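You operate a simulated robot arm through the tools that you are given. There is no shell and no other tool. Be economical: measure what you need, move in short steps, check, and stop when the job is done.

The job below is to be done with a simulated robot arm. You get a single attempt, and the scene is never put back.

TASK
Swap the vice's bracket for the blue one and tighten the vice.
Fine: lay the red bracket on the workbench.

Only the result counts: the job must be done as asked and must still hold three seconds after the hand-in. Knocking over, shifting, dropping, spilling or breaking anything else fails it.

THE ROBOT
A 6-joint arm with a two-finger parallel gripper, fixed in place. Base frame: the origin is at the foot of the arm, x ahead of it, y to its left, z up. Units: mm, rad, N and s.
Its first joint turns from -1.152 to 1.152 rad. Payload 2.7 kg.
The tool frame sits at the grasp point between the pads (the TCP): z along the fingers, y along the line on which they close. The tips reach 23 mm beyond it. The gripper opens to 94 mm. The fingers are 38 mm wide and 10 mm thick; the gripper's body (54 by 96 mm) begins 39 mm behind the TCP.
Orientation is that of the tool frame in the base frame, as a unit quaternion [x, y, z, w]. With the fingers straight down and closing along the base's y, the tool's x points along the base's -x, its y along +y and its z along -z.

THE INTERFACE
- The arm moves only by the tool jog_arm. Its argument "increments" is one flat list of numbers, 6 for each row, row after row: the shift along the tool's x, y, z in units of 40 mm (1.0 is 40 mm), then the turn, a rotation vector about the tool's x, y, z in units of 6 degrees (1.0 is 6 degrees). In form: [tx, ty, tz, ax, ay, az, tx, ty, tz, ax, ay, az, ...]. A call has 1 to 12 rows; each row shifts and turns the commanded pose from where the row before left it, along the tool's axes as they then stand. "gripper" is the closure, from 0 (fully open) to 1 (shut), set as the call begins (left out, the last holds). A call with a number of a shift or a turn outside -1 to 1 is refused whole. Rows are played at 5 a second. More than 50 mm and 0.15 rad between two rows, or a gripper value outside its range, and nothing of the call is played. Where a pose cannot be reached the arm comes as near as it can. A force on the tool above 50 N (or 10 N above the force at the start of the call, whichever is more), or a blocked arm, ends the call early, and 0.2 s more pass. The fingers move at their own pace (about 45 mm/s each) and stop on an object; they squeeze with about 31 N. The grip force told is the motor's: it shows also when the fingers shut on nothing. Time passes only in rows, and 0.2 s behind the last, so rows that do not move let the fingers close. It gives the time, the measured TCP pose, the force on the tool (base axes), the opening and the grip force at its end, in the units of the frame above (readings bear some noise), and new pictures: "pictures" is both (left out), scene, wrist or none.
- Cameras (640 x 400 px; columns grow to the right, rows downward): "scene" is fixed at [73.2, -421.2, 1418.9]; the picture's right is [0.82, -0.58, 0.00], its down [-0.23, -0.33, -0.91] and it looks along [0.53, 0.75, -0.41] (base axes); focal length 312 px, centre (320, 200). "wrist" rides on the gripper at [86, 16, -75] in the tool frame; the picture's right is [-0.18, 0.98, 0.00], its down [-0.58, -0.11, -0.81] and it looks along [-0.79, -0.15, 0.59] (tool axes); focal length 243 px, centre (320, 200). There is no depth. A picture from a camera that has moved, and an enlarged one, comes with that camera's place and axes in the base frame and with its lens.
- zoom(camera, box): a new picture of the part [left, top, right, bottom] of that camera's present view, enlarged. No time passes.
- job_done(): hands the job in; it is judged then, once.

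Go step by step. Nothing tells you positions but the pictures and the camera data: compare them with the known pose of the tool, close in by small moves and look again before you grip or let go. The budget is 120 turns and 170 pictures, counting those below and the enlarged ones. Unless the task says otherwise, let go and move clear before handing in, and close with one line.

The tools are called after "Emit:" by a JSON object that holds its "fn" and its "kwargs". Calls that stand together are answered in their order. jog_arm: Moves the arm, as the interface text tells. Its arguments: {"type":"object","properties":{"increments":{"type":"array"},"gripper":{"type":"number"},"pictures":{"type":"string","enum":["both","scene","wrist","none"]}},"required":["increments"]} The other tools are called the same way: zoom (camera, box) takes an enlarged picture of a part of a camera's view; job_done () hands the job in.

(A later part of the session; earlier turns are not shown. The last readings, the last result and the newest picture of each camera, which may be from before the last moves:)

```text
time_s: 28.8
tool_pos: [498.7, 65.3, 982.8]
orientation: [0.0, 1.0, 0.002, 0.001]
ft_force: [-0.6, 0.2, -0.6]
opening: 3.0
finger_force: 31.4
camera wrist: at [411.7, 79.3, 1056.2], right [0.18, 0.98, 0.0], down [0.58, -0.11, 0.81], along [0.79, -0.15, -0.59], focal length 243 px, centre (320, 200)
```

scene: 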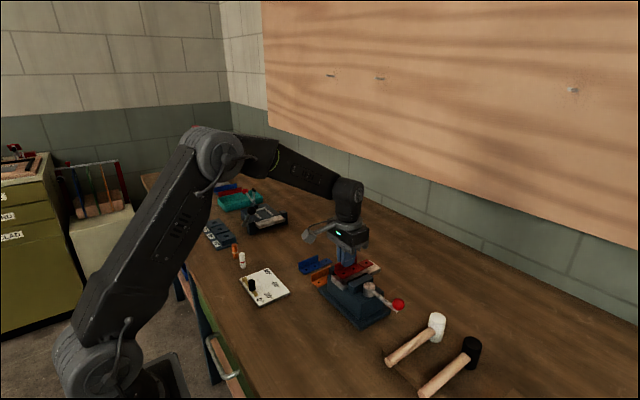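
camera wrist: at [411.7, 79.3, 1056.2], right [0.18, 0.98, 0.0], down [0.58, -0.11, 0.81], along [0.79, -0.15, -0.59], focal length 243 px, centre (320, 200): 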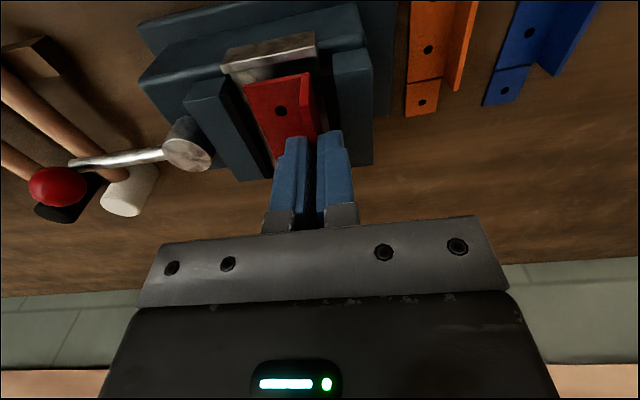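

Emit:
{"fn": "jog_arm", "kwargs": {"increments": [0, 0, -0.7, 0, 0, 0, 0, 0, -0.8, 0, 0, 0, 0, 0, -0.8, 0, 0, 0, 0, 0, 0, 0, 0, 0]}}

Emit:
{"fn": "zoom", "kwargs": {"camera": "scene", "box": [300, 210, 420, 330]}}

```text
time_s: 29.8
tool_pos: [496.6, 63.9, 1075.1]
orientation: [0.0, 1.0, 0.002, 0.001]
ft_force: [-0.9, 0.2, -0.5]
opening: 2.7
finger_force: 31.8
camera wrist: at [410.7, 78.2, 1149.2], right [0.18, 0.98, 0.0], down [0.58, -0.11, 0.81], along [0.79, -0.15, -0.59], focal length 243 px, centre (320, 200)
```

scene: 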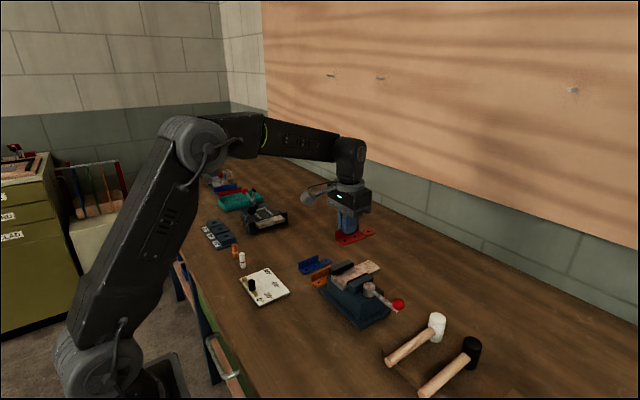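
wrist: 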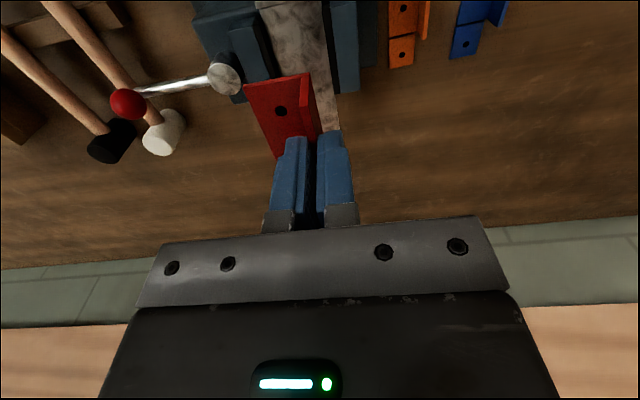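

```text
3.33 times, centred on (360, 270) of scene
camera zoom: at [73.2, -421.2, 1418.9], right [0.82, -0.58, 0.0], down [-0.23, -0.33, -0.91], along [0.53, 0.75, -0.41], focal length 1039 px, centre (187, -33)
```

zoom: 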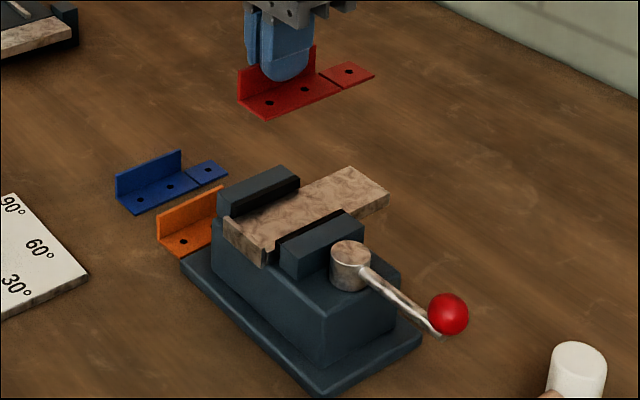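

The red bracket is out. I'll carry it to the clear bench area beyond the blue bracket, around (470, 290).

Emit:
{"fn": "jog_arm", "kwargs": {"increments": [0.11, 0.94, 0, 0, 0, 0, 0.11, 0.94, 0, 0, 0, 0, 0.11, 0.94, 0, 0, 0, 0, 0.11, 0.94, 0, 0, 0, 0, 0.11, 0.94, 0, 0, 0, 0, 0.11, 0.94, 0, 0, 0, 0, 0, 0, 0.9, 0, 0, 0, 0, 0, 0.9, 0, 0, 0, 0, 0, 0.7, 0, 0, 0, 0, 0, 0, 0, 0, 0]}}

Emit:
{"fn": "zoom", "kwargs": {"camera": "scene", "box": [220, 180, 400, 310]}}

```text
time_s: 31.9
tool_pos: [473.6, 290.4, 974.1]
orientation: [0.001, 1.0, 0.002, 0.001]
ft_force: [0.3, -0.5, -0.3]
opening: 2.7
finger_force: 31.0
camera wrist: at [386.5, 305.3, 1048.4], right [0.18, 0.98, 0.0], down [0.58, -0.11, 0.81], along [0.79, -0.15, -0.59], focal length 243 px, centre (320, 200)
```

scene: 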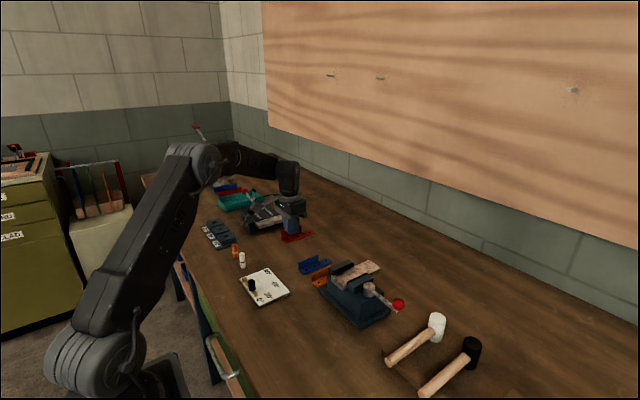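
wrist: 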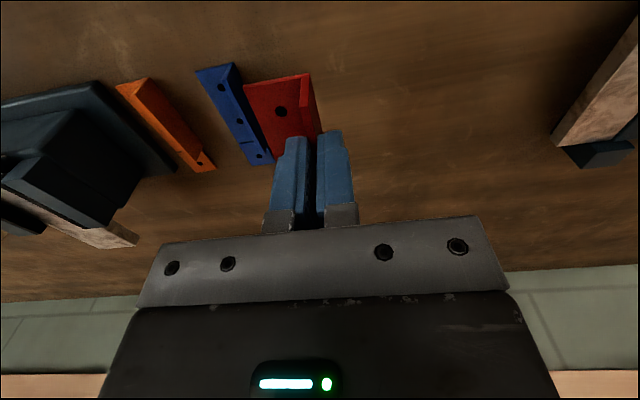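

```text
3.08 times, centred on (310, 245) of scene
camera zoom: at [73.2, -421.2, 1418.9], right [0.82, -0.58, 0.0], down [-0.23, -0.33, -0.91], along [0.53, 0.75, -0.41], focal length 959 px, centre (351, 62)
```

zoom: 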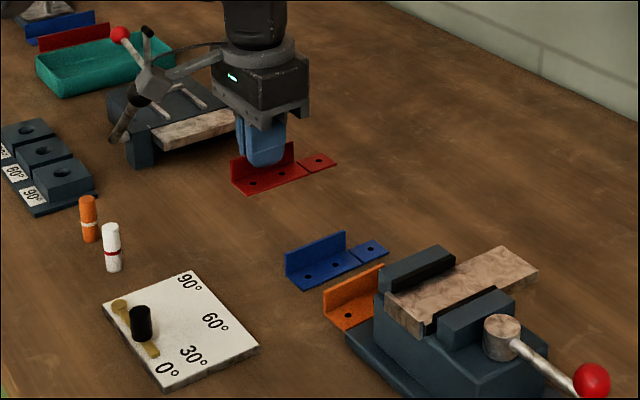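

There is room, but I'll shift 25 mm further from the blue bracket before lowering. I'll also check the tray in the background, since it seems to hold coloured parts.

Emit:
{"fn": "jog_arm", "kwargs": {"increments": [0, 0.65, 0, 0, 0, 0, 0, 0, 0.7, 0, 0, 0, 0, 0, 0.7, 0, 0, 0, 0, 0, 0, 0, 0, 0]}}

Emit:
{"fn": "zoom", "kwargs": {"camera": "scene", "box": [170, 130, 320, 250]}}

```text
time_s: 33.0
tool_pos: [473.6, 317.8, 918.6]
orientation: [0.0, 1.0, 0.002, 0.001]
ft_force: [0.1, 0.3, -1.2]
opening: 2.9
finger_force: 30.7
camera wrist: at [386.7, 331.1, 992.7], right [0.18, 0.98, 0.0], down [0.58, -0.11, 0.81], along [0.79, -0.15, -0.59], focal length 243 px, centre (320, 200)
```

scene: 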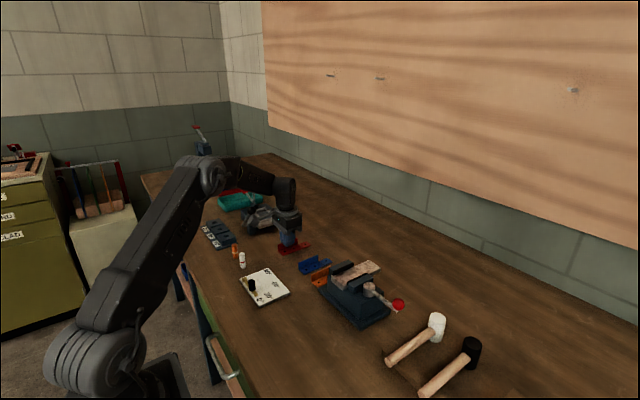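
wrist: 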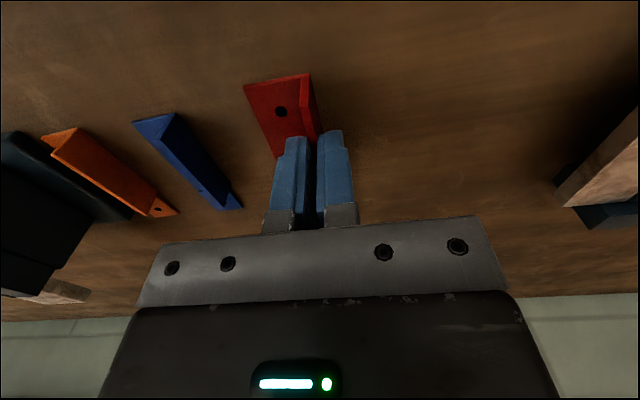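

```text
3.33 times, centred on (245, 190) of scene
camera zoom: at [73.2, -421.2, 1418.9], right [0.82, -0.58, 0.0], down [-0.23, -0.33, -0.91], along [0.53, 0.75, -0.41], focal length 1039 px, centre (570, 233)
```

zoom: 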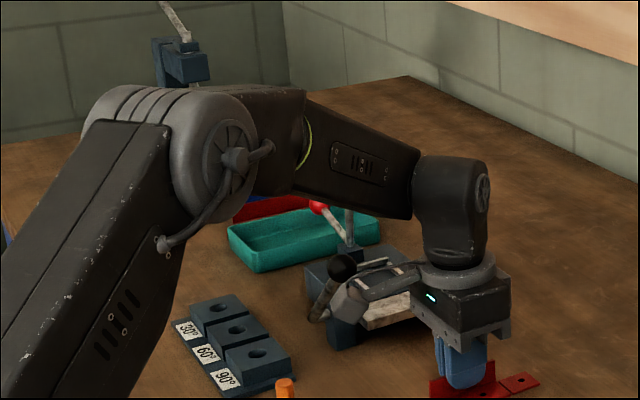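

Emit:
{"fn": "jog_arm", "kwargs": {"increments": [0, 0, 0.06, 0, 0, 0, 0, 0, 0.06, 0, 0, 0, 0, 0, 0.06, 0, 0, 0, 0, 0, 0.06, 0, 0, 0, 0, 0, 0.06, 0, 0, 0, 0, 0, 0.04, 0, 0, 0, 0, 0, 0, 0, 0, 0], "pictures": "none"}}

Emit:
{"fn": "zoom", "kwargs": {"camera": "scene", "box": [260, 220, 350, 280]}}

```text
time_s: 34.5
tool_pos: [472.7, 317.3, 903.6]
orientation: [-0.001, 1.0, 0.001, 0.001]
ft_force: [0.4, -0.3, -0.9]
opening: 2.6
finger_force: 31.0
```

```text
6.67 times, centred on (305, 250) of scene
camera zoom: at [73.2, -421.2, 1418.9], right [0.82, -0.58, 0.0], down [-0.23, -0.33, -0.91], along [0.53, 0.75, -0.41], focal length 2078 px, centre (420, -133)
```

zoom: 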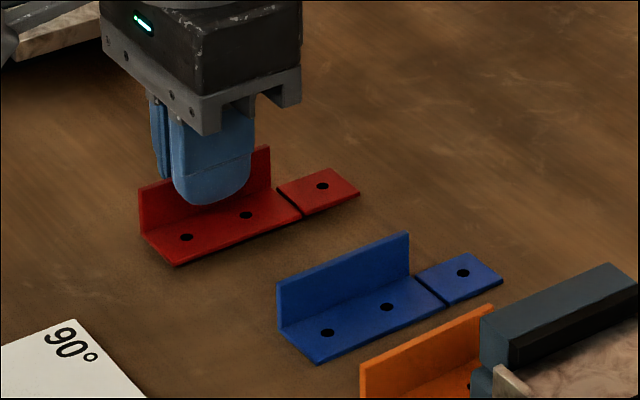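

Nearly down. I'll lower in 1 mm steps until contact shows.

Emit:
{"fn": "jog_arm", "kwargs": {"increments": [0, 0, 0.03, 0, 0, 0, 0, 0, 0.03, 0, 0, 0, 0, 0, 0.03, 0, 0, 0, 0, 0, 0, 0, 0, 0], "pictures": "none"}}

```text
time_s: 35.5
tool_pos: [473.0, 316.9, 901.6]
orientation: [0.0, 1.0, 0.002, 0.001]
ft_force: [-0.5, 0.1, -0.8]
opening: 2.8
finger_force: 31.0
```

Emit:
{"fn": "jog_arm", "kwargs": {"increments": [0, 0, 0.03, 0, 0, 0, 0, 0, 0.03, 0, 0, 0, 0, 0, 0, 0, 0, 0], "pictures": "none"}}

```text
time_s: 36.4
tool_pos: [472.9, 317.5, 898.9]
orientation: [0.0, 1.0, 0.002, 0.001]
ft_force: [-0.1, -0.7, -0.1]
opening: 2.8
finger_force: 30.9
```

Emit:
{"fn": "jog_arm", "kwargs": {"increments": [0, 0, 0.03, 0, 0, 0, 0, 0, 0.03, 0, 0, 0, 0, 0, 0, 0, 0, 0], "pictures": "wrist"}}

Emit:
{"fn": "zoom", "kwargs": {"camera": "scene", "box": [260, 220, 350, 280]}}

```text
time_s: 37.1
tool_pos: [474.6, 316.8, 897.8]
orientation: [-0.001, 1.0, 0.002, 0.001]
ft_force: [-0.1, 0.8, -0.2]
opening: 2.6
finger_force: 31.2
camera wrist: at [386.5, 331.5, 970.9], right [0.18, 0.98, 0.0], down [0.58, -0.11, 0.81], along [0.79, -0.15, -0.59], focal length 243 px, centre (320, 200)
```

wrist: 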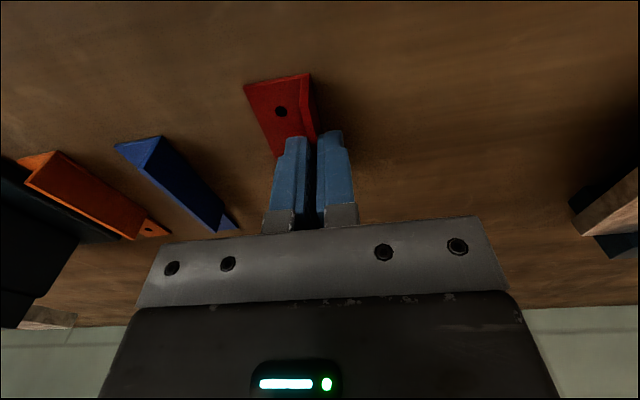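

```text
6.67 times, centred on (305, 250) of scene
camera zoom: at [73.2, -421.2, 1418.9], right [0.82, -0.58, 0.0], down [-0.23, -0.33, -0.91], along [0.53, 0.75, -0.41], focal length 2078 px, centre (420, -133)
```

zoom: 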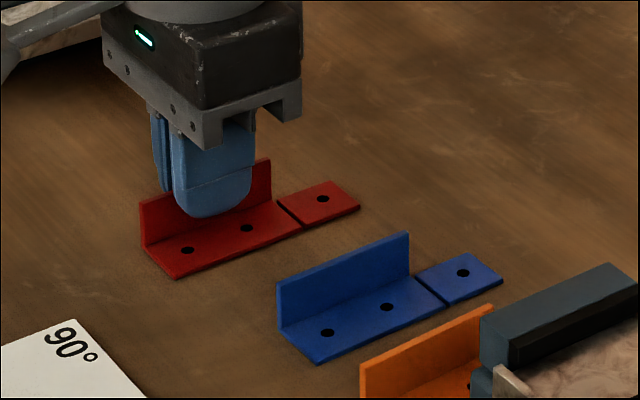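

Emit:
{"fn": "jog_arm", "kwargs": {"increments": [0, 0, 0.025, 0, 0, 0, 0, 0, 0.025, 0, 0, 0, 0, 0, 0, 0, 0, 0], "pictures": "none"}}

```text
time_s: 38.0
tool_pos: [472.5, 317.6, 896.2]
orientation: [-0.001, 1.0, 0.002, 0.002]
ft_force: [1.7, 0.8, 3.0]
opening: 3.0
finger_force: 31.1
```

Contact has begun at z≈896. I'll release the red bracket and rise straight up.

Emit:
{"fn": "jog_arm", "kwargs": {"increments": [0, 0, 0.015, 0, 0, 0, 0, 0, 0, 0, 0, 0], "pictures": "none"}}

Emit:
{"fn": "jog_arm", "kwargs": {"increments": [0, 0, 0, 0, 0, 0, 0, 0, 0, 0, 0, 0, 0, 0, 0, 0, 0, 0, 0, 0, -0.3, 0, 0, 0, 0, 0, -1, 0, 0, 0, 0, 0, -1, 0, 0, 0, 0, 0, -1, 0, 0, 0, 0.6, 0, 0, 0, 0, 0, 0.6, -0.4, 0, 0, 0, 0, 0, 0, 0, 0, 0, 0], "gripper": 0.75}}

Emit:
{"fn": "zoom", "kwargs": {"camera": "scene", "box": [260, 220, 350, 280]}}

Emit:
{"fn": "zoom", "kwargs": {"camera": "wrist", "box": [160, 50, 360, 210]}}

```text
time_s: 38.5
tool_pos: [474.3, 318.2, 896.4]
orientation: [-0.001, 1.0, 0.002, 0.002]
ft_force: [-3.2, -0.9, 12.5]
opening: 2.6
finger_force: 31.0
```

```text
time_s: 40.8
tool_pos: [425.0, 301.2, 1025.4]
orientation: [-0.001, 1.0, 0.002, 0.001]
ft_force: [0.2, 0.0, -0.6]
opening: 23.4
finger_force: 0.2
camera wrist: at [337.1, 314.6, 1099.9], right [0.18, 0.98, 0.0], down [0.58, -0.11, 0.81], along [0.79, -0.15, -0.59], focal length 243 px, centre (320, 200)
```

scene: 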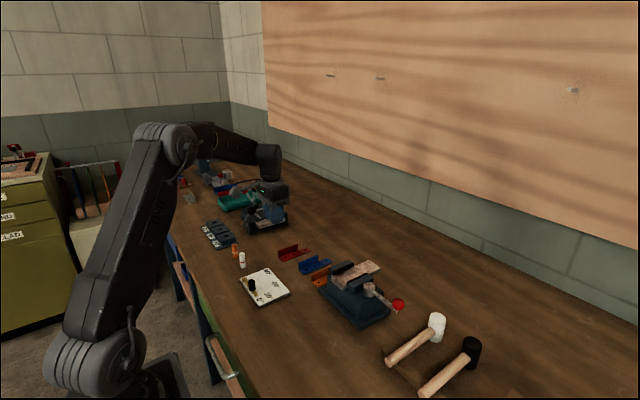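
wrist: 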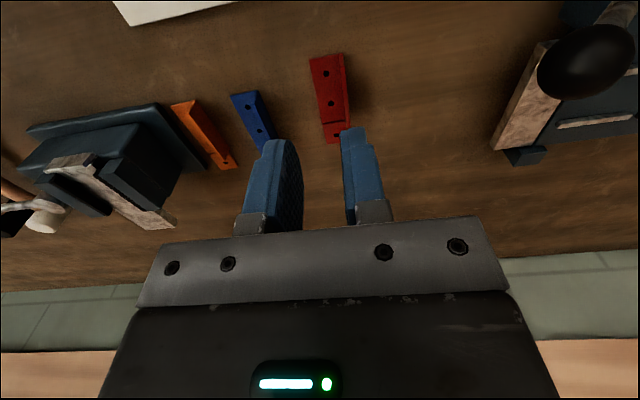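

```text
6.67 times, centred on (305, 250) of scene
camera zoom: at [73.2, -421.3, 1418.9], right [0.82, -0.58, 0.0], down [-0.23, -0.33, -0.91], along [0.53, 0.75, -0.41], focal length 2078 px, centre (420, -133)
```

zoom: 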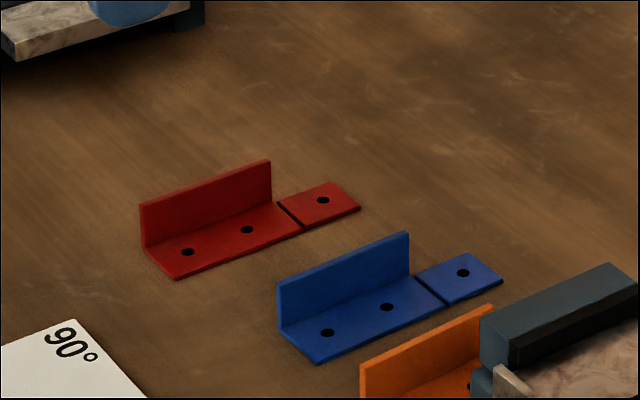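

```text
2.50 times, centred on (260, 130) of wrist
camera zoom: at [337.1, 314.6, 1099.9], right [0.18, 0.98, 0.0], down [0.58, -0.11, 0.81], along [0.79, -0.15, -0.59], focal length 606 px, centre (470, 375)
```

zoom: 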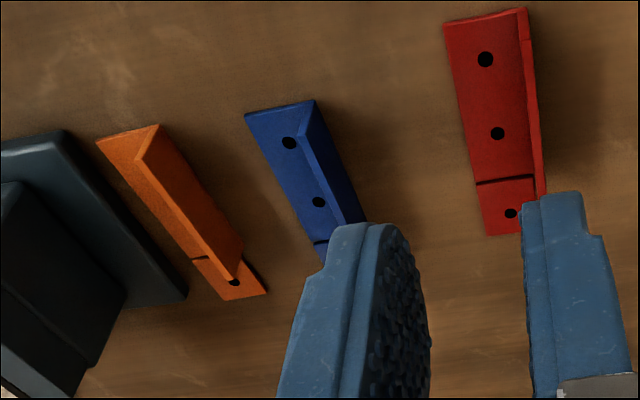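

The red bracket is lying stably on the bench. The blue flange runs x≈455–522 at y≈229, essentially parallel to x. I'll move above it and check before gripping.

Emit:
{"fn": "jog_arm", "kwargs": {"increments": [-0.55, -0.6, 0, 0, 0, 0, -0.55, -0.6, 0, 0, 0, 0, -0.55, -0.61, 0, 0, 0, 0, 0, 0, 1, 0, 0, 0, 0, 0, 1, 0, 0, 0, 0, 0, 0, 0, 0, 0], "gripper": 0.65}}

Emit:
{"fn": "zoom", "kwargs": {"camera": "wrist", "box": [220, 20, 400, 220]}}

Emit:
{"fn": "zoom", "kwargs": {"camera": "scene", "box": [270, 220, 360, 280]}}

```text
time_s: 42.1
tool_pos: [491.9, 228.9, 944.4]
orientation: [0.0, 1.0, 0.001, 0.0]
ft_force: [0.6, 0.5, -0.5]
opening: 33.1
finger_force: 0.1
camera wrist: at [405.3, 242.6, 1019.0], right [0.18, 0.98, 0.0], down [0.58, -0.11, 0.81], along [0.79, -0.15, -0.59], focal length 243 px, centre (320, 200)
```

scene: 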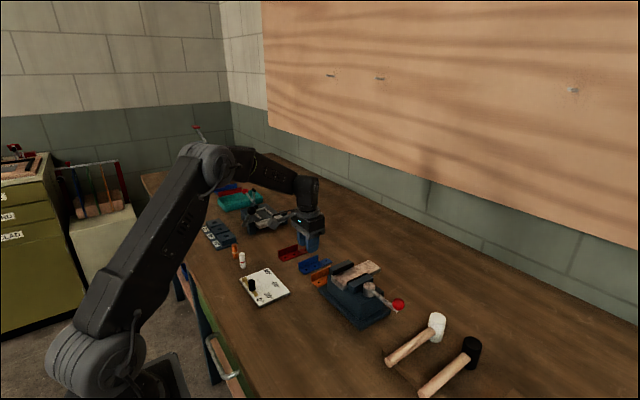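
wrist: 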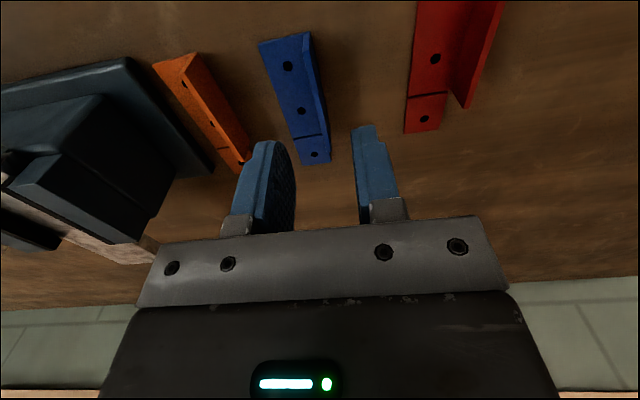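

```text
2.00 times, centred on (310, 120) of wrist
camera zoom: at [405.3, 242.6, 1019.0], right [0.18, 0.98, 0.0], down [0.58, -0.11, 0.81], along [0.79, -0.15, -0.59], focal length 485 px, centre (340, 360)
```

zoom: 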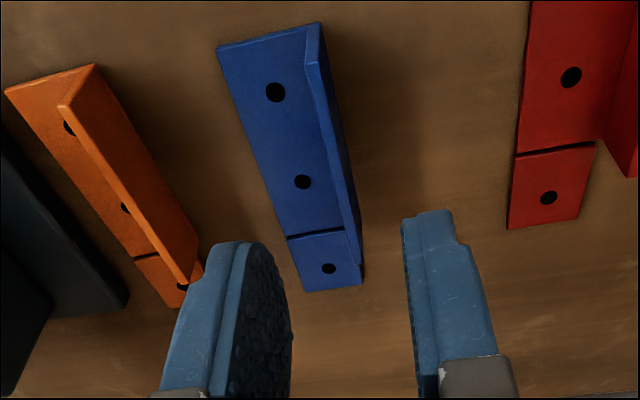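

```text
6.67 times, centred on (315, 250) of scene
camera zoom: at [73.2, -421.2, 1418.9], right [0.82, -0.58, 0.0], down [-0.23, -0.33, -0.91], along [0.53, 0.75, -0.41], focal length 2078 px, centre (353, -133)
```

zoom: 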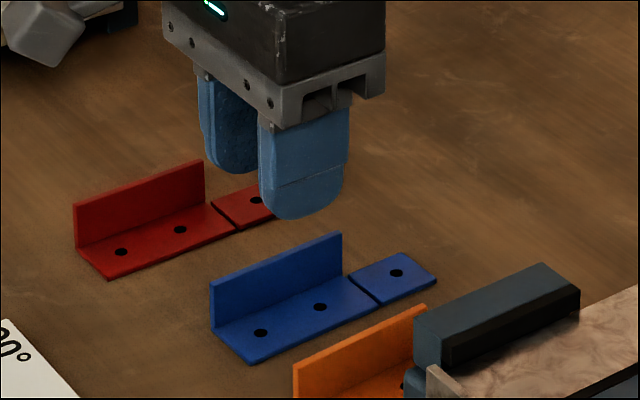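

Emit:
{"fn": "jog_arm", "kwargs": {"increments": [-0.02, -0.03, 0.6, 0, 0, 0, 0, 0, 0.52, 0, 0, 0, 0, 0, 0, 0, 0, 0], "pictures": "wrist"}}

Emit:
{"fn": "jog_arm", "kwargs": {"increments": [0, 0, 0, 0, 0, 0, 0, 0, 0, 0, 0, 0, 0, 0, 0, 0, 0, 0, 0, 0, 0, 0, 0, 0], "gripper": 1, "pictures": "wrist"}}

```text
time_s: 43.0
tool_pos: [493.0, 227.5, 900.2]
orientation: [0.0, 1.0, 0.001, 0.001]
ft_force: [1.0, 0.5, -0.7]
opening: 33.2
finger_force: 0.1
camera wrist: at [405.9, 242.5, 974.8], right [0.18, 0.98, 0.0], down [0.58, -0.11, 0.81], along [0.79, -0.15, -0.59], focal length 243 px, centre (320, 200)
```

wrist: 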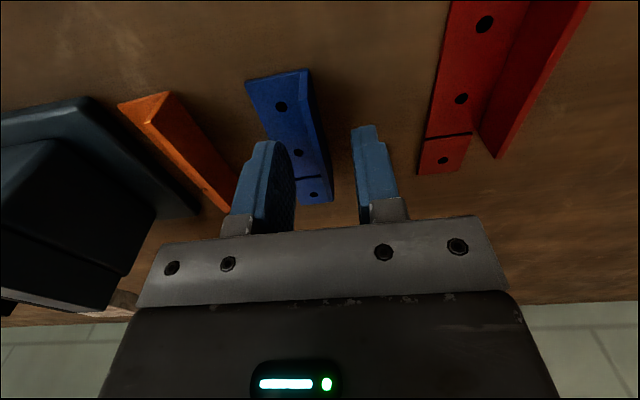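

```text
time_s: 44.0
tool_pos: [492.4, 228.9, 899.9]
orientation: [0.001, 1.0, 0.002, 0.001]
ft_force: [-0.3, 0.5, -0.3]
opening: 2.7
finger_force: 31.1
camera wrist: at [405.9, 242.5, 975.0], right [0.18, 0.98, 0.0], down [0.58, -0.11, 0.81], along [0.79, -0.15, -0.59], focal length 243 px, centre (320, 200)
```

wrist: 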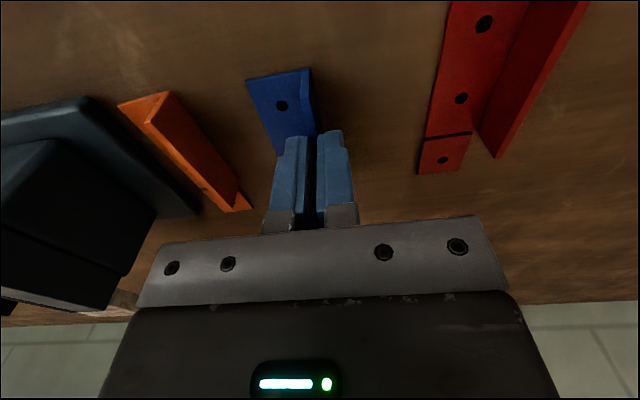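

The blue bracket is gripped. I'll lift it and carry it above the vice.

Emit:
{"fn": "jog_arm", "kwargs": {"increments": [0, 0, -0.3, 0, 0, 0, 0, 0, -0.9, 0, 0, 0, 0, 0, -1, 0, 0, 0, 0, 0, -0.9, 0, 0, 0, -0.04, -0.82, 0, 0, 0, 0, -0.04, -0.82, 0, 0, 0, 0, -0.04, -0.82, 0, 0, 0, 0, -0.04, -0.82, 0, 0, 0, 0, -0.03, -0.8, 0, 0, 0, 0, 0, 0, 0, 0, 0, 0]}}

Emit:
{"fn": "zoom", "kwargs": {"camera": "scene", "box": [290, 210, 420, 330]}}

Emit:
{"fn": "zoom", "kwargs": {"camera": "wrist", "box": [200, 0, 400, 200]}}

```text
time_s: 46.1
tool_pos: [500.5, 65.5, 1024.9]
orientation: [-0.001, 1.0, 0.002, 0.001]
ft_force: [-0.3, -0.6, 0.3]
opening: 2.8
finger_force: 30.7
camera wrist: at [412.6, 78.1, 1099.2], right [0.18, 0.98, 0.0], down [0.58, -0.11, 0.81], along [0.79, -0.15, -0.59], focal length 243 px, centre (320, 200)
```

scene: 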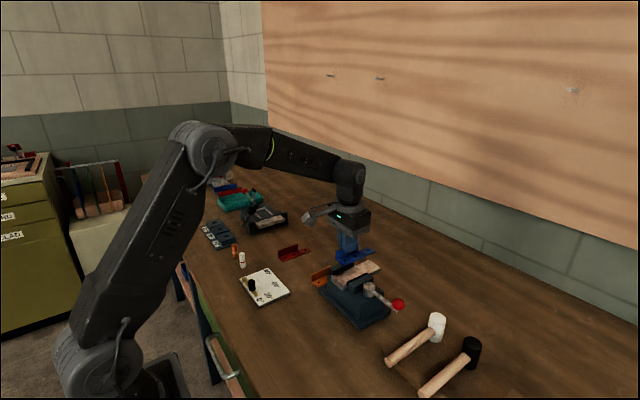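
wrist: 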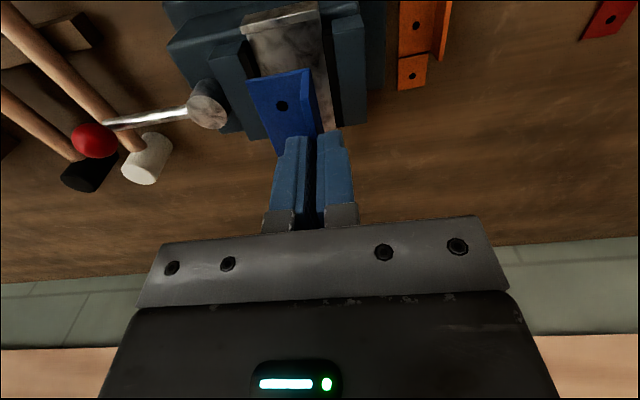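

```text
3.33 times, centred on (355, 270) of scene
camera zoom: at [73.2, -421.3, 1418.9], right [0.82, -0.58, 0.0], down [-0.23, -0.33, -0.91], along [0.53, 0.75, -0.41], focal length 1039 px, centre (203, -33)
```

zoom: 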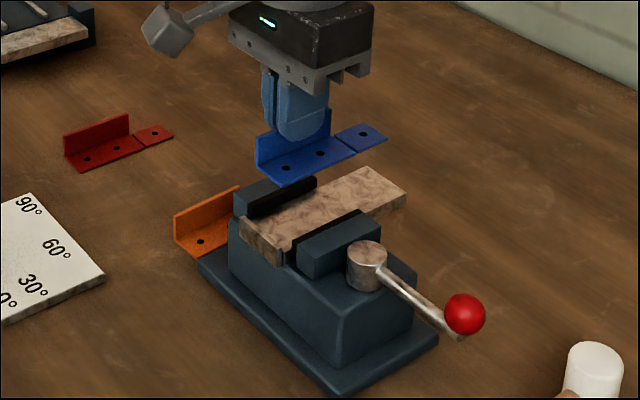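

```text
2.00 times, centred on (300, 100) of wrist
camera zoom: at [412.6, 78.1, 1099.2], right [0.18, 0.98, 0.0], down [0.58, -0.11, 0.81], along [0.79, -0.15, -0.59], focal length 485 px, centre (360, 400)
```

zoom: 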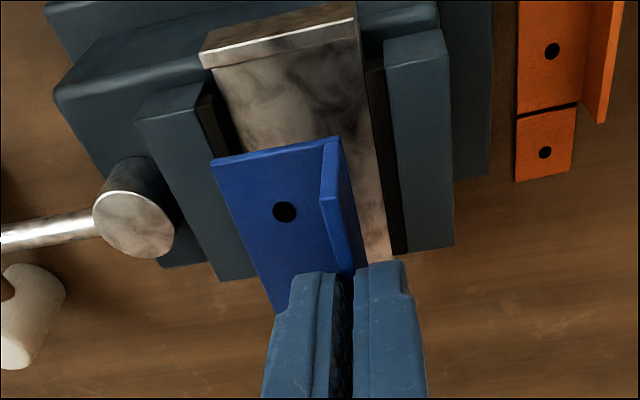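

Blue is aligned above the open jaws. I'll lower to just above the shelf, biased slightly away from the fixed pad and the end stop, and check.

Emit:
{"fn": "jog_arm", "kwargs": {"increments": [-0.02, -0.025, 0.4, 0, 0, 0, 0, 0, 0.4, 0, 0, 0, 0, 0, 0, 0, 0, 0]}}

Emit:
{"fn": "zoom", "kwargs": {"camera": "scene", "box": [315, 240, 395, 310]}}

Emit:
{"fn": "zoom", "kwargs": {"camera": "wrist", "box": [210, 20, 390, 180]}}

```text
time_s: 47.0
tool_pos: [500.9, 62.5, 992.9]
orientation: [0.0, 1.0, 0.001, 0.0]
ft_force: [0.3, -0.6, 0.0]
opening: 2.9
finger_force: 30.5
camera wrist: at [412.8, 76.4, 1066.3], right [0.18, 0.98, 0.0], down [0.58, -0.11, 0.81], along [0.79, -0.15, -0.59], focal length 243 px, centre (320, 200)
```

scene: 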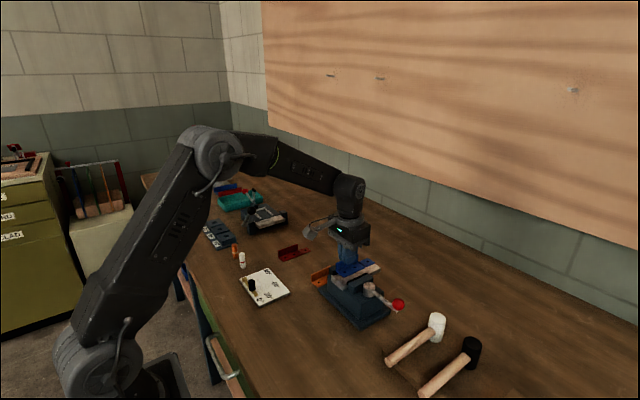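
wrist: 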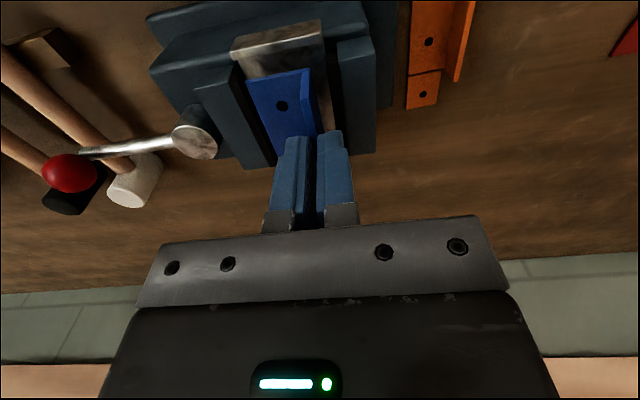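

```text
5.71 times, centred on (355, 275) of scene
camera zoom: at [73.2, -421.2, 1418.9], right [0.82, -0.58, 0.0], down [-0.23, -0.33, -0.91], along [0.53, 0.75, -0.41], focal length 1781 px, centre (120, -229)
```

zoom: 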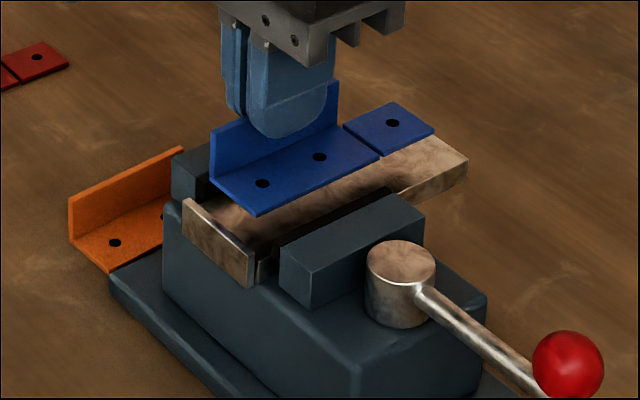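

```text
2.50 times, centred on (300, 100) of wrist
camera zoom: at [412.8, 76.4, 1066.3], right [0.18, 0.98, 0.0], down [0.58, -0.11, 0.81], along [0.79, -0.15, -0.59], focal length 606 px, centre (370, 450)
```

zoom: 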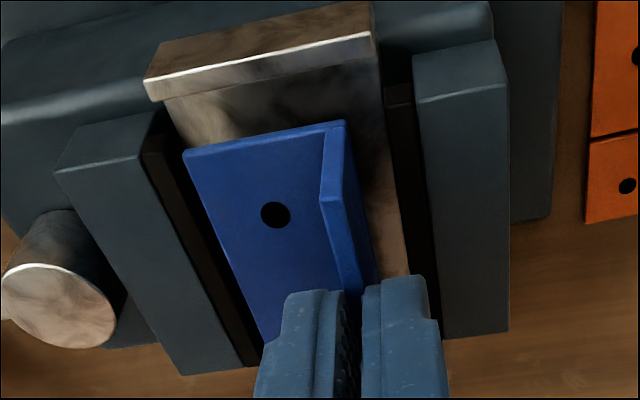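

Emit:
{"fn": "jog_arm", "kwargs": {"increments": [0, 0.02, 0.12, 0, 0, 0, 0, 0, 0.12, 0, 0, 0, 0, 0, 0.06, 0, 0, 0, 0, 0, 0.04, 0, 0, 0, 0, 0, 0, 0, 0, 0], "pictures": "wrist"}}

Emit:
{"fn": "zoom", "kwargs": {"camera": "wrist", "box": [210, 20, 390, 180]}}

```text
time_s: 48.1
tool_pos: [500.0, 62.3, 977.9]
orientation: [0.0, 1.0, 0.001, 0.002]
ft_force: [0.1, 0.0, -0.5]
opening: 2.9
finger_force: 30.9
camera wrist: at [413.0, 77.6, 1052.9], right [0.18, 0.98, 0.0], down [0.58, -0.11, 0.81], along [0.79, -0.15, -0.59], focal length 243 px, centre (320, 200)
```

wrist: 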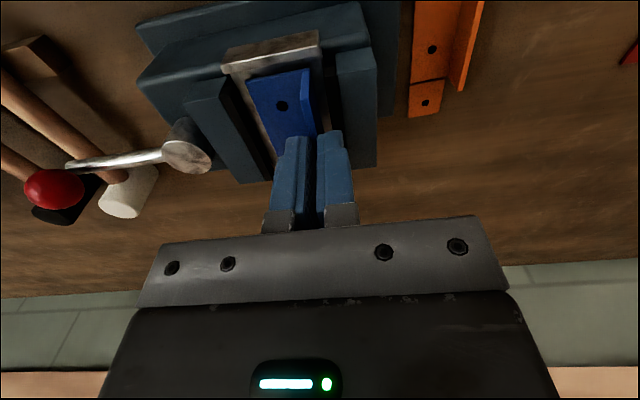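

```text
2.50 times, centred on (300, 100) of wrist
camera zoom: at [413.0, 77.6, 1052.9], right [0.18, 0.98, 0.0], down [0.58, -0.11, 0.81], along [0.79, -0.15, -0.59], focal length 606 px, centre (370, 450)
```

zoom: 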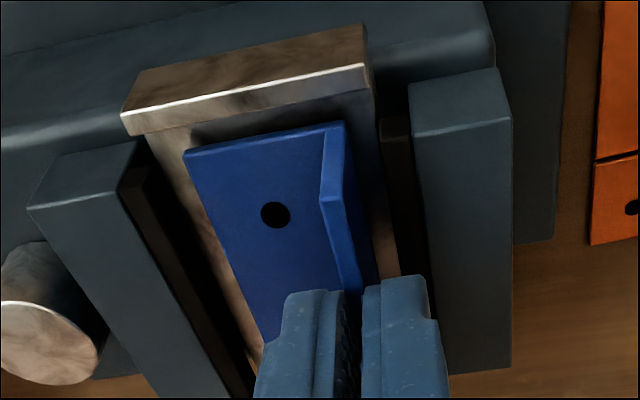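

Emit:
{"fn": "jog_arm", "kwargs": {"increments": [0, 0.05, 0.03, 0, 0, 0, 0, 0, 0.03, 0, 0, 0, 0, 0, 0.03, 0, 0, 0, 0, 0, 0, 0, 0, 0], "pictures": "none"}}

```text
time_s: 49.1
tool_pos: [499.9, 68.3, 974.6]
orientation: [0.0, 1.0, 0.002, 0.0]
ft_force: [0.3, 1.0, 2.1]
opening: 2.8
finger_force: 31.3
```

Emit:
{"fn": "jog_arm", "kwargs": {"increments": [0, 0, 0.01, 0, 0, 0, 0, 0, 0, 0, 0, 0], "pictures": "wrist"}}

Emit:
{"fn": "zoom", "kwargs": {"camera": "wrist", "box": [210, 20, 390, 180]}}

Emit:
{"fn": "zoom", "kwargs": {"camera": "scene", "box": [315, 240, 395, 310]}}

```text
time_s: 49.8
tool_pos: [500.1, 65.8, 975.7]
orientation: [0.0, 1.0, 0.002, 0.001]
ft_force: [-1.4, -0.1, 6.6]
opening: 2.8
finger_force: 31.4
camera wrist: at [413.4, 80.2, 1049.8], right [0.18, 0.98, 0.0], down [0.58, -0.11, 0.81], along [0.79, -0.15, -0.59], focal length 243 px, centre (320, 200)
```

wrist: 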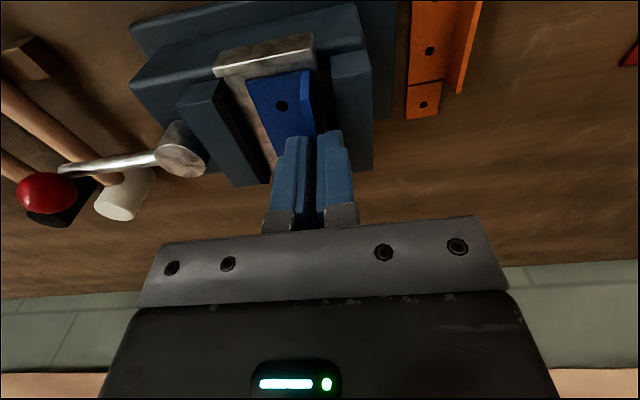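

```text
2.50 times, centred on (300, 100) of wrist
camera zoom: at [413.4, 80.2, 1049.8], right [0.18, 0.98, 0.0], down [0.58, -0.11, 0.81], along [0.79, -0.15, -0.59], focal length 606 px, centre (370, 450)
```

zoom: 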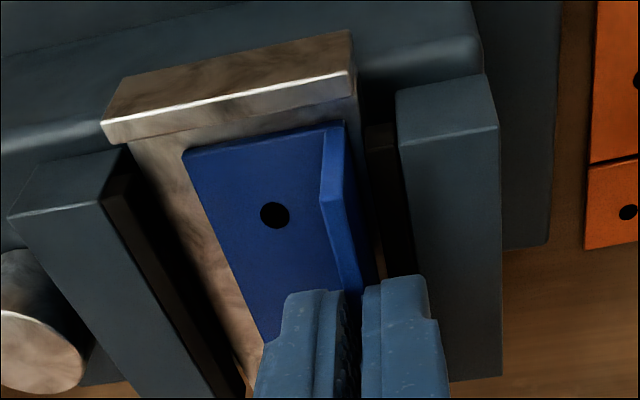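

```text
5.71 times, centred on (355, 275) of scene
camera zoom: at [73.1, -421.3, 1418.9], right [0.82, -0.58, 0.0], down [-0.23, -0.33, -0.91], along [0.53, 0.75, -0.41], focal length 1781 px, centre (120, -229)
```

zoom: 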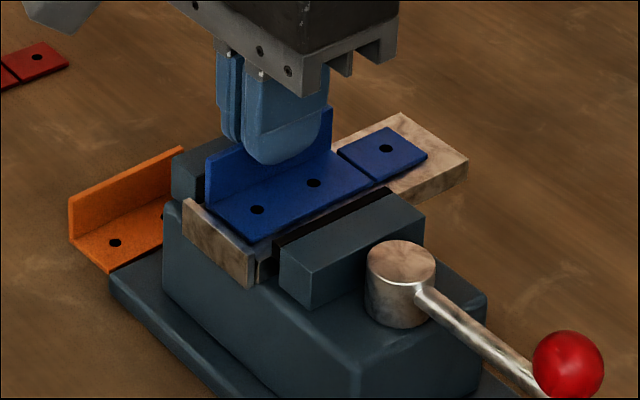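

The bracket is on the shelf, but about 4–5 mm short of the end stop that the red one touched. I'll slide it gently toward the stop until I feel contact.

Emit:
{"fn": "jog_arm", "kwargs": {"increments": [0.03, 0, -0.025, 0, 0, 0, 0.03, 0, 0, 0, 0, 0, 0.02, 0, 0, 0, 0, 0, 0, 0, 0, 0, 0, 0], "pictures": "wrist"}}

Emit:
{"fn": "zoom", "kwargs": {"camera": "wrist", "box": [210, 20, 390, 180]}}

```text
time_s: 50.8
tool_pos: [495.3, 66.6, 974.3]
orientation: [0.0, 1.0, 0.002, 0.001]
ft_force: [0.4, 0.6, 0.1]
opening: 2.7
finger_force: 31.1
camera wrist: at [409.6, 79.8, 1050.0], right [0.18, 0.98, 0.0], down [0.58, -0.11, 0.81], along [0.79, -0.15, -0.59], focal length 243 px, centre (320, 200)
```

wrist: 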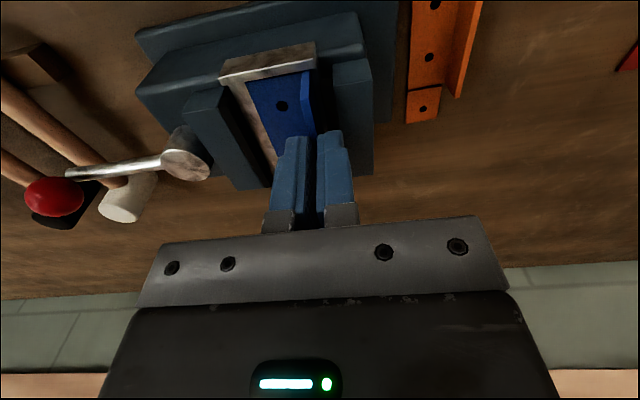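

```text
2.50 times, centred on (300, 100) of wrist
camera zoom: at [409.6, 79.8, 1050.0], right [0.18, 0.98, 0.0], down [0.58, -0.11, 0.81], along [0.79, -0.15, -0.59], focal length 606 px, centre (370, 450)
```

zoom: 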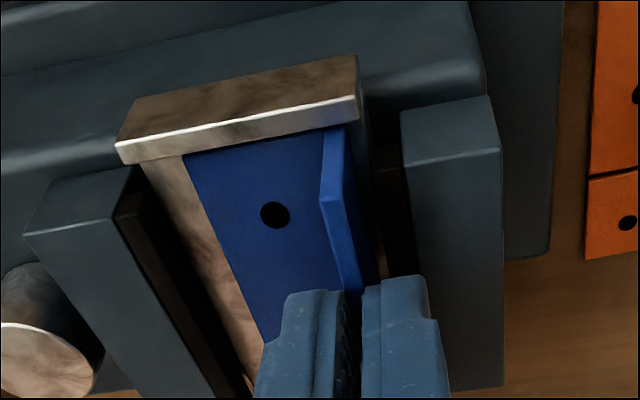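

Emit:
{"fn": "jog_arm", "kwargs": {"increments": [0.02, 0, 0.015, 0, 0, 0, 0.01, 0, 0.01, 0, 0, 0, 0, 0, 0, 0, 0, 0], "pictures": "none"}}

```text
time_s: 51.5
tool_pos: [496.9, 65.7, 975.4]
orientation: [-0.002, 1.0, 0.001, 0.001]
ft_force: [2.5, 0.4, 6.4]
opening: 2.5
finger_force: 31.6
```

It is seated on the shelf and at the stop. I'll release and rise.

Emit:
{"fn": "jog_arm", "kwargs": {"increments": [0, 0, 0, 0, 0, 0, 0, 0, 0, 0, 0, 0, 0, 0, -0.3, 0, 0, 0, 0, 0, -1, 0, 0, 0, 0, 0, -0.7, 0, 0, 0, 0, 0, 0, 0, 0, 0], "gripper": 0.7, "pictures": "wrist"}}

Emit:
{"fn": "zoom", "kwargs": {"camera": "wrist", "box": [200, 0, 400, 190]}}

Emit:
{"fn": "zoom", "kwargs": {"camera": "scene", "box": [315, 240, 415, 330]}}

```text
time_s: 53.0
tool_pos: [496.1, 66.2, 1057.9]
orientation: [0.0, 1.0, 0.002, 0.001]
ft_force: [0.0, -0.2, -0.3]
opening: 28.1
finger_force: 0.0
camera wrist: at [408.9, 80.4, 1131.8], right [0.18, 0.98, 0.0], down [0.58, -0.11, 0.81], along [0.79, -0.15, -0.59], focal length 243 px, centre (320, 200)
```

wrist: 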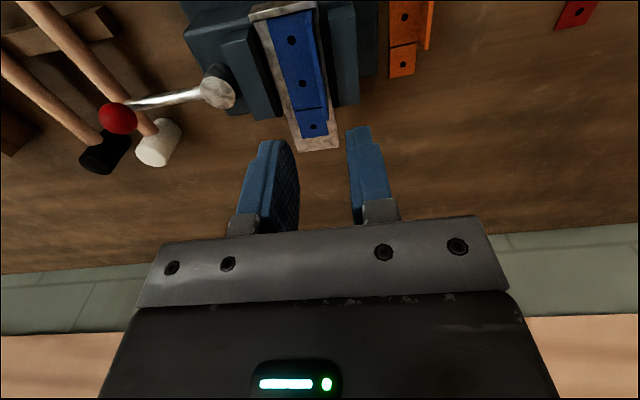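

```text
2.11 times, centred on (300, 95) of wrist
camera zoom: at [408.9, 80.4, 1131.8], right [0.18, 0.98, 0.0], down [0.58, -0.11, 0.81], along [0.79, -0.15, -0.59], focal length 511 px, centre (362, 421)
```

zoom: 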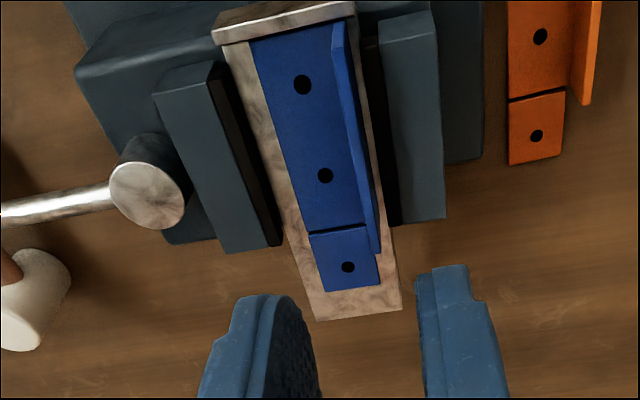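

```text
4.44 times, centred on (365, 285) of scene
camera zoom: at [73.2, -421.2, 1418.9], right [0.82, -0.58, 0.0], down [-0.23, -0.33, -0.91], along [0.53, 0.75, -0.41], focal length 1385 px, centre (120, -178)
```

zoom: 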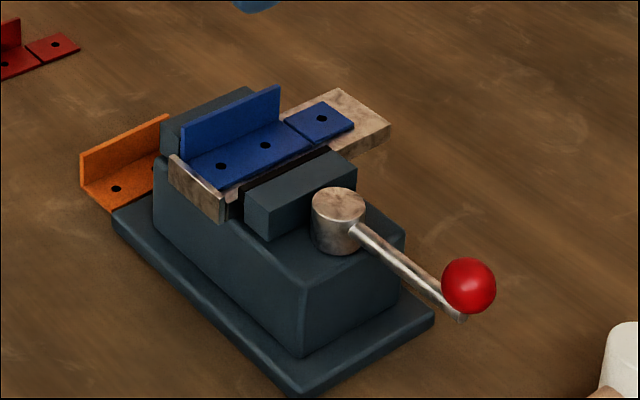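

The blue bracket sits where the red one did. Now I'll return to the lever ball at about (498, -106, 961) and align the gripper with the lever at about 270°.

Emit:
{"fn": "jog_arm", "kwargs": {"increments": [-0.01, -0.8625, 0, 0, 0, 0, -0.01, -0.8625, 0, 0, 0, 0, -0.01, -0.8625, 0, 0, 0, 0, -0.01, -0.8625, 0, 0, 0, 0, -0.01, -0.8625, 0, 0, 0, 0, 0, 0, 0, 0, 0, -1, 0, 0, 0, 0, 0, -1, 0, 0, 0, 0, 0, -1, 0, 0, 0, 0, 0, -1, 0, 0, 0, 0, 0, -1, 0, 0, 0, 0, 0, -1, 0, 0, 0, 0, 0, -1], "gripper": 0.45, "pictures": "none"}}

Emit:
{"fn": "jog_arm", "kwargs": {"increments": [0, 0, 0, 0, 0, -1, 0, 0, 0, 0, 0, -1, 0, 0, 0, 0, 0, -1, 0, 0, 0, 0, 0, -1, 0, 0, 0, 0, 0, -1, 0, 0, 0, 0, 0, -1, 0, 0, 0, 0, 0, -1, 0, 0, 0, 0, 0, -1, 0, 0, 0.5, 0, 0, 0, 0, 0, 0.5, 0, 0, 0, 0, 0, 0, 0, 0, 0]}}

```text
time_s: 55.5
tool_pos: [498.5, -105.7, 1054.2]
orientation: [-0.361, 0.933, 0.002, 0.002]
ft_force: [-0.1, 0.1, 0.2]
opening: 51.6
finger_force: 0.0
```

```text
time_s: 58.0
tool_pos: [497.2, -106.8, 1015.4]
orientation: [0.707, -0.707, 0.0, -0.002]
ft_force: [-0.5, -0.7, -0.7]
opening: 51.7
finger_force: 0.1
camera wrist: at [481.3, -195.7, 1089.4], right [-0.98, 0.18, 0.0], down [0.11, 0.58, 0.81], along [0.15, 0.79, -0.59], focal length 243 px, centre (320, 200)
```

scene: 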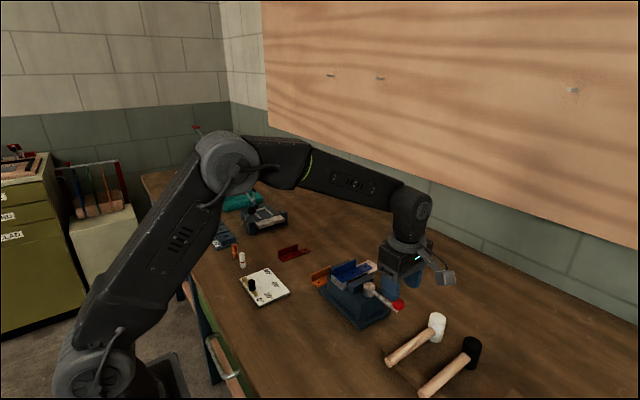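
wrist: 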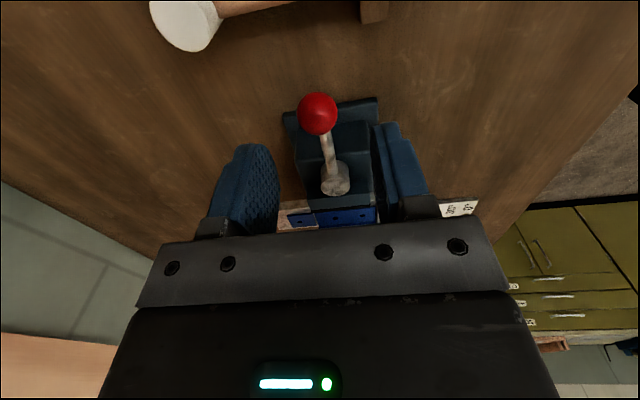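

Emit:
{"fn": "jog_arm", "kwargs": {"increments": [0.05, -0.03, 0.6, 0, 0, 0, 0, 0, 0.62, 0, 0, 0, 0, 0, 0, 0, 0, 0], "pictures": "wrist"}}

Emit:
{"fn": "jog_arm", "kwargs": {"increments": [0, 0, 0, 0, 0, 0, 0, 0, 0, 0, 0, 0, 0, 0, 0, 0, 0, 0], "gripper": 1, "pictures": "wrist"}}

```text
time_s: 58.8
tool_pos: [499.2, -108.6, 966.1]
orientation: [0.708, -0.706, 0.0, -0.002]
ft_force: [-1.0, 0.7, 0.4]
opening: 51.7
finger_force: 0.0
camera wrist: at [483.3, -197.0, 1039.5], right [-0.98, 0.18, 0.0], down [0.11, 0.58, 0.81], along [0.15, 0.79, -0.59], focal length 243 px, centre (320, 200)
```

wrist: 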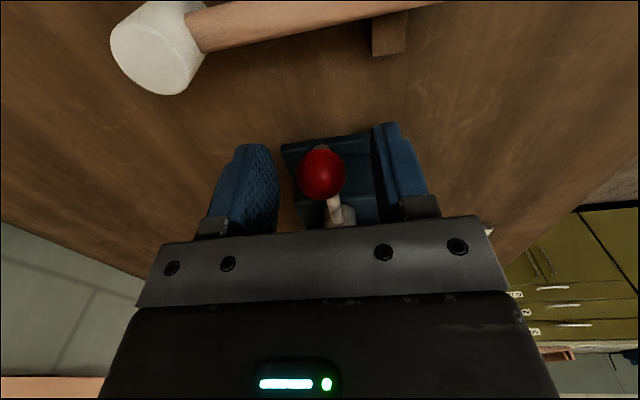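

```text
time_s: 59.5
tool_pos: [499.3, -108.9, 965.6]
orientation: [0.708, -0.707, -0.002, -0.001]
ft_force: [-0.3, -0.1, -0.6]
opening: 25.6
finger_force: 43.9
camera wrist: at [483.2, -197.0, 1039.5], right [-0.98, 0.18, 0.0], down [0.11, 0.58, 0.81], along [0.15, 0.79, -0.59], focal length 243 px, centre (320, 200)
```

wrist: 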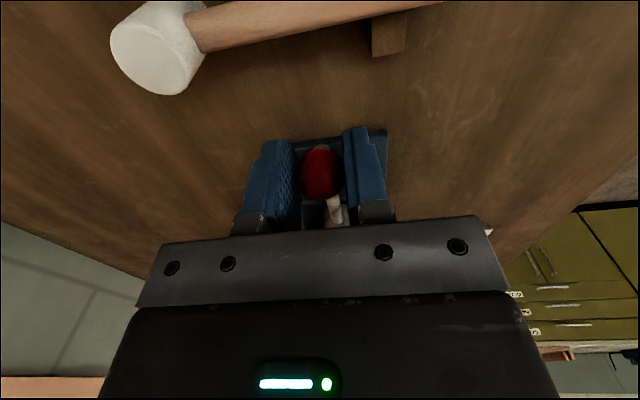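

The ball is gripped. I'll swing the lever clockwise to tighten, starting with about 30°.

Emit:
{"fn": "jog_arm", "kwargs": {"increments": [-0.0122, 0.232, 0, 0, 0, 1, -0.0122, 0.232, 0, 0, 0, 1, -0.0122, 0.232, 0, 0, 0, 1, -0.0122, 0.232, 0, 0, 0, 1, -0.0122, 0.232, 0, 0, 0, 1, 0, 0, 0, 0, 0, 0], "pictures": "none"}}

Emit:
{"fn": "zoom", "kwargs": {"camera": "scene", "box": [315, 240, 415, 330]}}

```text
time_s: 61.0
tool_pos: [453.6, -96.2, 966.5]
orientation: [-0.499, 0.866, 0.001, 0.0]
ft_force: [-2.5, -5.6, -8.2]
opening: 25.1
finger_force: 44.6
```

```text
4.44 times, centred on (365, 285) of scene
camera zoom: at [73.2, -421.4, 1418.8], right [0.82, -0.58, 0.0], down [-0.23, -0.33, -0.91], along [0.53, 0.75, -0.41], focal length 1385 px, centre (120, -178)
```

zoom: 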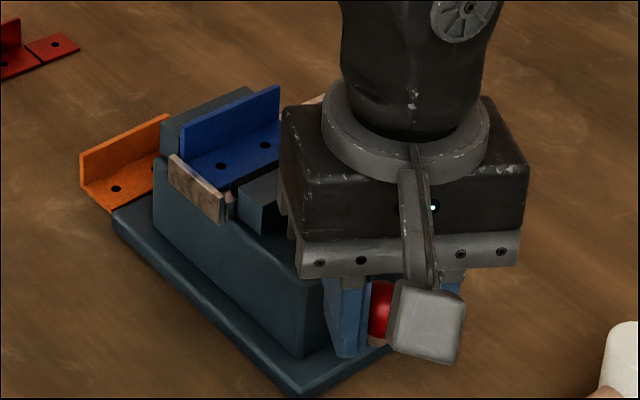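

Emit:
{"fn": "jog_arm", "kwargs": {"increments": [-0.0, 0.232, 0, 0, 0, 1, -0.0122, 0.232, 0, 0, 0, 1, -0.0122, 0.232, 0, 0, 0, 1, -0.0122, 0.232, 0, 0, 0, 1, 0, 0, 0, 0, 0, 0], "pictures": "none"}}

```text
time_s: 62.1
tool_pos: [426.4, -72.3, 965.6]
orientation: [-0.307, 0.952, 0.002, 0.0]
ft_force: [-6.0, -2.6, -14.2]
opening: 25.1
finger_force: 45.3
```

At about 216°. I'll continue in 3° steps and watch for tightening resistance.

Emit:
{"fn": "jog_arm", "kwargs": {"increments": [0, 0.116, 0.02, 0, 0, 0.5, -0.003, 0.116, 0, 0, 0, 0.5, -0.003, 0.116, 0, 0, 0, 0.5, 0, 0, 0, 0, 0, 0], "pictures": "none"}}

Emit:
{"fn": "zoom", "kwargs": {"camera": "scene", "box": [315, 240, 415, 330]}}

```text
time_s: 63.1
tool_pos: [419.9, -60.8, 964.8]
orientation: [-0.233, 0.972, 0.001, 0.002]
ft_force: [-8.8, -4.4, 3.0]
opening: 25.2
finger_force: 44.8
```

```text
4.44 times, centred on (365, 285) of scene
camera zoom: at [73.0, -421.4, 1418.8], right [0.82, -0.58, 0.0], down [-0.23, -0.33, -0.91], along [0.53, 0.75, -0.41], focal length 1385 px, centre (120, -178)
```

zoom: 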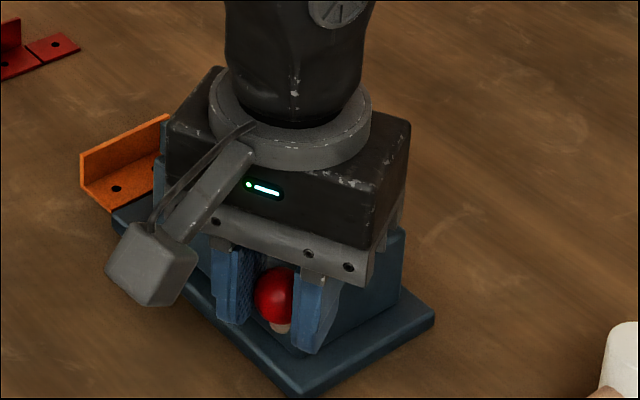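

Emit:
{"fn": "jog_arm", "kwargs": {"increments": [0.04, 0.116, 0, 0, 0, 0.5, -0.003, 0.116, 0, 0, 0, 0.5, 0, 0, 0, 0, 0, 0], "pictures": "none"}}

```text
time_s: 64.0
tool_pos: [416.6, -52.3, 964.2]
orientation: [-0.183, 0.983, 0.002, 0.004]
ft_force: [20.1, 7.9, -3.2]
opening: 25.1
finger_force: 45.5
```

Emit:
{"fn": "jog_arm", "kwargs": {"increments": [-0.03, 0.116, 0, 0, 0, 0.5, 0, 0, 0, 0, 0, 0], "pictures": "none"}}

```text
time_s: 64.5
tool_pos: [415.1, -48.6, 965.9]
orientation: [-0.156, 0.988, 0.001, 0.004]
ft_force: [17.2, -2.4, 3.1]
opening: 24.9
finger_force: 44.8
```

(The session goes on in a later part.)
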